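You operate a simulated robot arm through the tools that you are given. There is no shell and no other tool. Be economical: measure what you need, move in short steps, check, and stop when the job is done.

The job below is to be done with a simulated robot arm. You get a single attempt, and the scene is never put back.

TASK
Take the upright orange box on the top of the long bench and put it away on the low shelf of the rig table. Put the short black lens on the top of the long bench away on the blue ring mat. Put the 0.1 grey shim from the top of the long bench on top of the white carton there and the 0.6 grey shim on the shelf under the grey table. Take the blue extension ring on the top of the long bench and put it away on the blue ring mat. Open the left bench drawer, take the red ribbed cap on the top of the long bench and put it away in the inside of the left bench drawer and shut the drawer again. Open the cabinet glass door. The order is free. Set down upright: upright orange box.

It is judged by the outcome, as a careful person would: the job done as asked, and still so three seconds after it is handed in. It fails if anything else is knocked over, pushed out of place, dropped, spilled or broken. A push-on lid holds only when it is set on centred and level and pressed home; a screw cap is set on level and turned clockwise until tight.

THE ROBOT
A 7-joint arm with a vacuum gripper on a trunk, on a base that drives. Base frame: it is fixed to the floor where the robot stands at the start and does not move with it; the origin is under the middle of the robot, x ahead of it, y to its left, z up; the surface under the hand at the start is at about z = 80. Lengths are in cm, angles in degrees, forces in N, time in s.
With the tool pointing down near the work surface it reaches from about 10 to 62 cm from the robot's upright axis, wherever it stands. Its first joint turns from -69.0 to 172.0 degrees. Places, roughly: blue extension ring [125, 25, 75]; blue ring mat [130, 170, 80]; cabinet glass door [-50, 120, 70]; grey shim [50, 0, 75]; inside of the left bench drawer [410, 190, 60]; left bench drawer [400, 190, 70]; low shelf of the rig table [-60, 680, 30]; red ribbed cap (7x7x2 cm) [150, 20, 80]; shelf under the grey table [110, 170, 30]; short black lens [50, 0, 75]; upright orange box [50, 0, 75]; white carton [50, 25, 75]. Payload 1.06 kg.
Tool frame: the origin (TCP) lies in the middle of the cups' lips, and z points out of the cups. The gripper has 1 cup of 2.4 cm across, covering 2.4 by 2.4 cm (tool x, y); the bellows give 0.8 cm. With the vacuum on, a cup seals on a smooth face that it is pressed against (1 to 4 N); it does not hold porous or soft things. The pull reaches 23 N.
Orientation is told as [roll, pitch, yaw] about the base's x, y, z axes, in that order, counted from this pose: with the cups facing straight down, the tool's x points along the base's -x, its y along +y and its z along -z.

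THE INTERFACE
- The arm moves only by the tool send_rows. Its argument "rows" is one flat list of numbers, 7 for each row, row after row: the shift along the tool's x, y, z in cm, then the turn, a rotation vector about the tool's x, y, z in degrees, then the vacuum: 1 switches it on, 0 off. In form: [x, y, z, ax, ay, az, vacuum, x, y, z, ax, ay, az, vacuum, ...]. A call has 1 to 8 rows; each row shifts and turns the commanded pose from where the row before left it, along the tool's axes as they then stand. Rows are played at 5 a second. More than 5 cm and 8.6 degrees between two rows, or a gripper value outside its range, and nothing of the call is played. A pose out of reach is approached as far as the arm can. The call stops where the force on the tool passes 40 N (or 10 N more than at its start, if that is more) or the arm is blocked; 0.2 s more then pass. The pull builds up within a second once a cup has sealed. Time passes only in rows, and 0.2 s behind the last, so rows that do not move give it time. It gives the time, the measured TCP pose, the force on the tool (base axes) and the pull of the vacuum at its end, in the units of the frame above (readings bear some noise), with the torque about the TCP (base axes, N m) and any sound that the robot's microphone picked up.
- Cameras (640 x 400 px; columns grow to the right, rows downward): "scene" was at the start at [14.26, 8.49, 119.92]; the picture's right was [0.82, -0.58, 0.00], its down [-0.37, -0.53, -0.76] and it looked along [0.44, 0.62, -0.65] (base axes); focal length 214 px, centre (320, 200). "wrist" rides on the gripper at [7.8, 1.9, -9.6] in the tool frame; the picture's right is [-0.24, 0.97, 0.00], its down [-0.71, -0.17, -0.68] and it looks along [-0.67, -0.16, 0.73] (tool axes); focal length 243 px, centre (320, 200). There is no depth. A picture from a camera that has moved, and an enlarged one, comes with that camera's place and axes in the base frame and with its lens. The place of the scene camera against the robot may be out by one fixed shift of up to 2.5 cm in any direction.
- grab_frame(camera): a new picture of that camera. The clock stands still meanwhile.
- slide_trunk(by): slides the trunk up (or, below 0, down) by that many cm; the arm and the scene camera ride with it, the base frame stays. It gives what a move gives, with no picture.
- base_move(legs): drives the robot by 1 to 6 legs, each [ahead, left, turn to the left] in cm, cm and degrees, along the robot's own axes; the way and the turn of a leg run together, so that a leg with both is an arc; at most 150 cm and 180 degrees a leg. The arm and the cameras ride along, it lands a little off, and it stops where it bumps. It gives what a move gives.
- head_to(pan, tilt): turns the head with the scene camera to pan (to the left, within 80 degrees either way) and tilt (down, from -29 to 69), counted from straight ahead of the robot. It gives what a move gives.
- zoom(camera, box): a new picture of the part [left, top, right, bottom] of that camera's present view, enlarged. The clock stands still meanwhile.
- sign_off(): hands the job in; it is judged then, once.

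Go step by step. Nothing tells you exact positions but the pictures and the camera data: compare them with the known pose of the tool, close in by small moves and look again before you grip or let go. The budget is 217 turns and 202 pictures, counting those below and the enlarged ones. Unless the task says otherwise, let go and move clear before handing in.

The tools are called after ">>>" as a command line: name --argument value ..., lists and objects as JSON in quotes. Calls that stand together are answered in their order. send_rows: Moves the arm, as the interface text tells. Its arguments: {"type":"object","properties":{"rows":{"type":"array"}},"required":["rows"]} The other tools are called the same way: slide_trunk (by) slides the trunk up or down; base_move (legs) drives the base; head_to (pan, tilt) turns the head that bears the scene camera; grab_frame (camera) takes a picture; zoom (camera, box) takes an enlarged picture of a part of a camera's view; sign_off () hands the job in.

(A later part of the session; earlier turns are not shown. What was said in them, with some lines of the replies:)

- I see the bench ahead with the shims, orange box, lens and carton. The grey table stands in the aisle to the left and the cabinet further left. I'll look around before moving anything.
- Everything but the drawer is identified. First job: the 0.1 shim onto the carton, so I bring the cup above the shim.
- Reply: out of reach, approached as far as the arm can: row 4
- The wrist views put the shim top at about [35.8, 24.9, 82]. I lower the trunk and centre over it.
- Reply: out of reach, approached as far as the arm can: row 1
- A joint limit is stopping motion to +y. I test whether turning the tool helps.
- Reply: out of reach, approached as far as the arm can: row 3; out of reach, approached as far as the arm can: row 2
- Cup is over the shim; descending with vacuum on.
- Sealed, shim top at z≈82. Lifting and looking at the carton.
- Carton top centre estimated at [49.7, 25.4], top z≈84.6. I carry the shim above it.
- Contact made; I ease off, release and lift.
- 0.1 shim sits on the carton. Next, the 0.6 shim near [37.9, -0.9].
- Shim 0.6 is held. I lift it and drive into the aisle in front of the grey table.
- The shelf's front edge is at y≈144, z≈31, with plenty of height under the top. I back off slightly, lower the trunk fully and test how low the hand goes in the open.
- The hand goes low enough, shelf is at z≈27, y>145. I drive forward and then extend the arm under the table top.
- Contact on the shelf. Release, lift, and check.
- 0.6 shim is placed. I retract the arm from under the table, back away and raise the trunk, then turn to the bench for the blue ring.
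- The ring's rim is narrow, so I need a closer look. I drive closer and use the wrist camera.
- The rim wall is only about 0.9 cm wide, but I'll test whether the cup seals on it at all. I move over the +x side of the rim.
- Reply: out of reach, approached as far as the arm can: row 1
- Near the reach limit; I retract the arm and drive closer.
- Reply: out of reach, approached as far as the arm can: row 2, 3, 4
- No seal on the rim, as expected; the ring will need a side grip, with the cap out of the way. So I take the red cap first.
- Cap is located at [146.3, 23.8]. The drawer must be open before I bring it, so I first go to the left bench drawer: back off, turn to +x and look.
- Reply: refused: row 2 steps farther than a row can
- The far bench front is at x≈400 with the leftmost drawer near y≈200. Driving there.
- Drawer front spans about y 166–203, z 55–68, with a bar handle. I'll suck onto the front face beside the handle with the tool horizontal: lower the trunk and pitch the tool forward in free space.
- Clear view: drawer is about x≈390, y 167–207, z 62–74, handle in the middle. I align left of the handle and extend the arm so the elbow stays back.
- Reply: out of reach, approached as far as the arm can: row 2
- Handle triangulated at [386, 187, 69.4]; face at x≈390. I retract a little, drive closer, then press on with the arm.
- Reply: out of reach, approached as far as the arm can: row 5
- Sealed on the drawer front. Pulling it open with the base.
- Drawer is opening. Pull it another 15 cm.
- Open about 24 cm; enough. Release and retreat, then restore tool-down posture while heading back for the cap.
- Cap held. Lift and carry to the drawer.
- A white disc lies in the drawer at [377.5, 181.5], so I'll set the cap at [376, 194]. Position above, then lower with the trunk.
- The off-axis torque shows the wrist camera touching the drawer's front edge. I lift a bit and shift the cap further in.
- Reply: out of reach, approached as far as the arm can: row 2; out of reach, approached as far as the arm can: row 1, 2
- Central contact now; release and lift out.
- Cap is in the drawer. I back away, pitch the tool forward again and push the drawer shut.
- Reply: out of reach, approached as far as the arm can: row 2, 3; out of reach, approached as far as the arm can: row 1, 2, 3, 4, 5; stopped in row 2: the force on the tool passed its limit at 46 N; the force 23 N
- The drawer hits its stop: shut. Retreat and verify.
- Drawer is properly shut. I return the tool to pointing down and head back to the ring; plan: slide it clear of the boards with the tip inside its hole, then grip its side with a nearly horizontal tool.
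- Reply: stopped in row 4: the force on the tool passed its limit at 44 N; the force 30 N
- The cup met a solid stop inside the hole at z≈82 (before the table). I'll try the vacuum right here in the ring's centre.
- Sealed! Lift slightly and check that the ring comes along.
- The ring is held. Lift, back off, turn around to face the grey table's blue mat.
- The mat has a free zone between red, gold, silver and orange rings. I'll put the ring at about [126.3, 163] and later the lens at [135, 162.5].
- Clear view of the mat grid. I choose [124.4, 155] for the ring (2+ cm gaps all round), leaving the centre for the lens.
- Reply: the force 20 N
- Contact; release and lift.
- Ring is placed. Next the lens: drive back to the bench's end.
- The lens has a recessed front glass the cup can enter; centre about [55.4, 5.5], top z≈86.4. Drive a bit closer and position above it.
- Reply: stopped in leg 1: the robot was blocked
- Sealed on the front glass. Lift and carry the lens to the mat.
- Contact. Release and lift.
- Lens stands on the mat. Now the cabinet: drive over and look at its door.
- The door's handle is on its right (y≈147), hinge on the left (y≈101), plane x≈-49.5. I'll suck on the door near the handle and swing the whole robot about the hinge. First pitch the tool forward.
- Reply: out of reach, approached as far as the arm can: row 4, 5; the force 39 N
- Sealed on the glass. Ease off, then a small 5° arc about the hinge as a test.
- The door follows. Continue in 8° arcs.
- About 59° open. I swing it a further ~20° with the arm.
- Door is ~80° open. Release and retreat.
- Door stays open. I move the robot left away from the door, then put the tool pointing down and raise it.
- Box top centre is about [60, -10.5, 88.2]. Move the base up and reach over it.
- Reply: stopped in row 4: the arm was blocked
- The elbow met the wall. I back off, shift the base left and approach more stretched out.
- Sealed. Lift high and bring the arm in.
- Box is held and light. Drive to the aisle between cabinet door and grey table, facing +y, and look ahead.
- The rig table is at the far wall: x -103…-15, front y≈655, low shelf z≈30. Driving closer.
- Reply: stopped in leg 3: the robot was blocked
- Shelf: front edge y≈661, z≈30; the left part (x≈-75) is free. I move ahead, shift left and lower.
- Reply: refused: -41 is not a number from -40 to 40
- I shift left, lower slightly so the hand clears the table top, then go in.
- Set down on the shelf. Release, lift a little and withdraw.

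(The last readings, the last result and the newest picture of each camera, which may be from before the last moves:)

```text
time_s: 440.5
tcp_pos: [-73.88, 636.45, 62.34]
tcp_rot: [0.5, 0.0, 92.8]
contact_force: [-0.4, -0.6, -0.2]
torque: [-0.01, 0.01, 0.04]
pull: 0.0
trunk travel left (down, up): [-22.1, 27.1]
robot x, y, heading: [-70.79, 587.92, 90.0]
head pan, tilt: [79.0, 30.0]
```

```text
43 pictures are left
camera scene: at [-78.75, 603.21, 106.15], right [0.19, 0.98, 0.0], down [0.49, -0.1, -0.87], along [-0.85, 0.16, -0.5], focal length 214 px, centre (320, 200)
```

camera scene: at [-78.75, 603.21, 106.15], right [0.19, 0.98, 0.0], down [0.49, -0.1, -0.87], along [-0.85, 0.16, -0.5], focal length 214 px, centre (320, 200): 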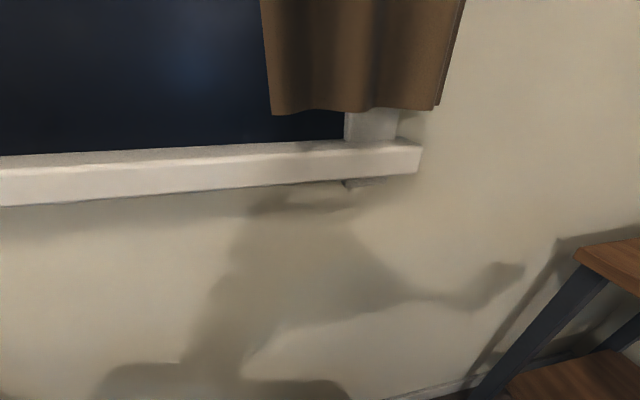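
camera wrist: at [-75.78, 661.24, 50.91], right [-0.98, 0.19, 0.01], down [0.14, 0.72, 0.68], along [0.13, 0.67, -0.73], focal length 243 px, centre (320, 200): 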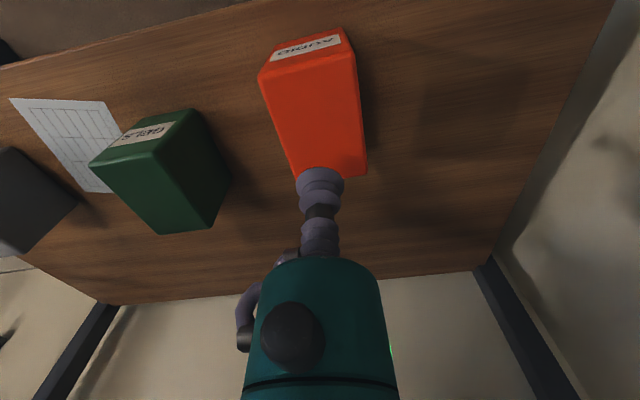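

Box stands upright on the shelf. I also want to check the wooden side table that blocked me earlier.

>>> base_move --legs '[[0, -55, 0], [0, 0, -140]]'

>>> head_to --pan -75 --tilt 25

>>> grab_frame --camera "scene"

```text
time_s: 451.6
tcp_pos: [18.51, 553.06, 62.2]
tcp_rot: [0.3, -0.1, -46.8]
contact_force: [0.1, 0.4, -0.3]
torque: [0.02, 0.01, -0.03]
pull: 0.1
trunk travel left (down, up): [-22.1, 27.1]
robot x, y, heading: [-15.31, 588.08, -49.7]
head pan, tilt: [79.0, 30.0]
```

```text
time_s: 454.0
tcp_pos: [18.39, 552.99, 62.35]
tcp_rot: [0.4, 0.0, -46.8]
contact_force: [0.6, 0.2, -0.3]
torque: [0.02, -0.02, 0.01]
pull: 0.1
trunk travel left (down, up): [-22.1, 27.1]
robot x, y, heading: [-15.54, 587.75, -49.5]
head pan, tilt: [-75.0, 25.0]
```

```text
42 pictures are left
camera scene: at [-11.85, 572.75, 106.95], right [-0.82, 0.57, 0.0], down [0.24, 0.35, -0.91], along [-0.51, -0.75, -0.42], focal length 214 px, centre (320, 200)
```

scene: 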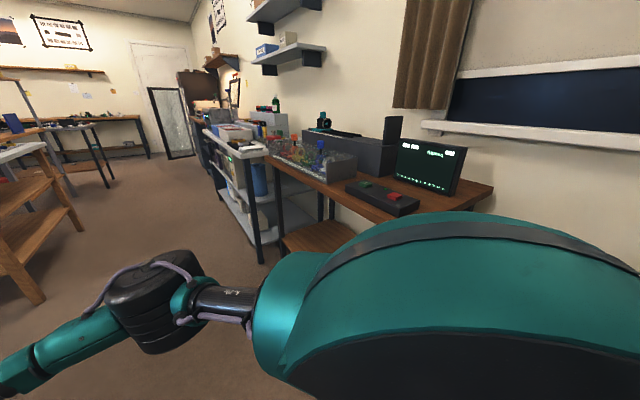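

Nothing on the side table is disturbed, and the cabinet door is still open in the distance. All parts are done and the gripper is empty and clear, so I hand in.

>>> sign_off

```text
The job is handed in.
```

The whole job is done and handed in:
- **Orange box:** it stands upright on the low shelf of the rig table.
- **Lens and blue ring:** both are on the blue ring mat.
- **Shims:** the 0.1 shim is on the white carton and the 0.6 shim is on the shelf under the grey table.
- **Red cap:** it is inside the left bench drawer, which is shut again.
- **Cabinet:** the glass door is open about 80 degrees.

The base bumped the long bench and stopped beside the table near the rig table, and the arm's elbow touched the wall. Nothing looked disturbed in the pictures I took afterwards.
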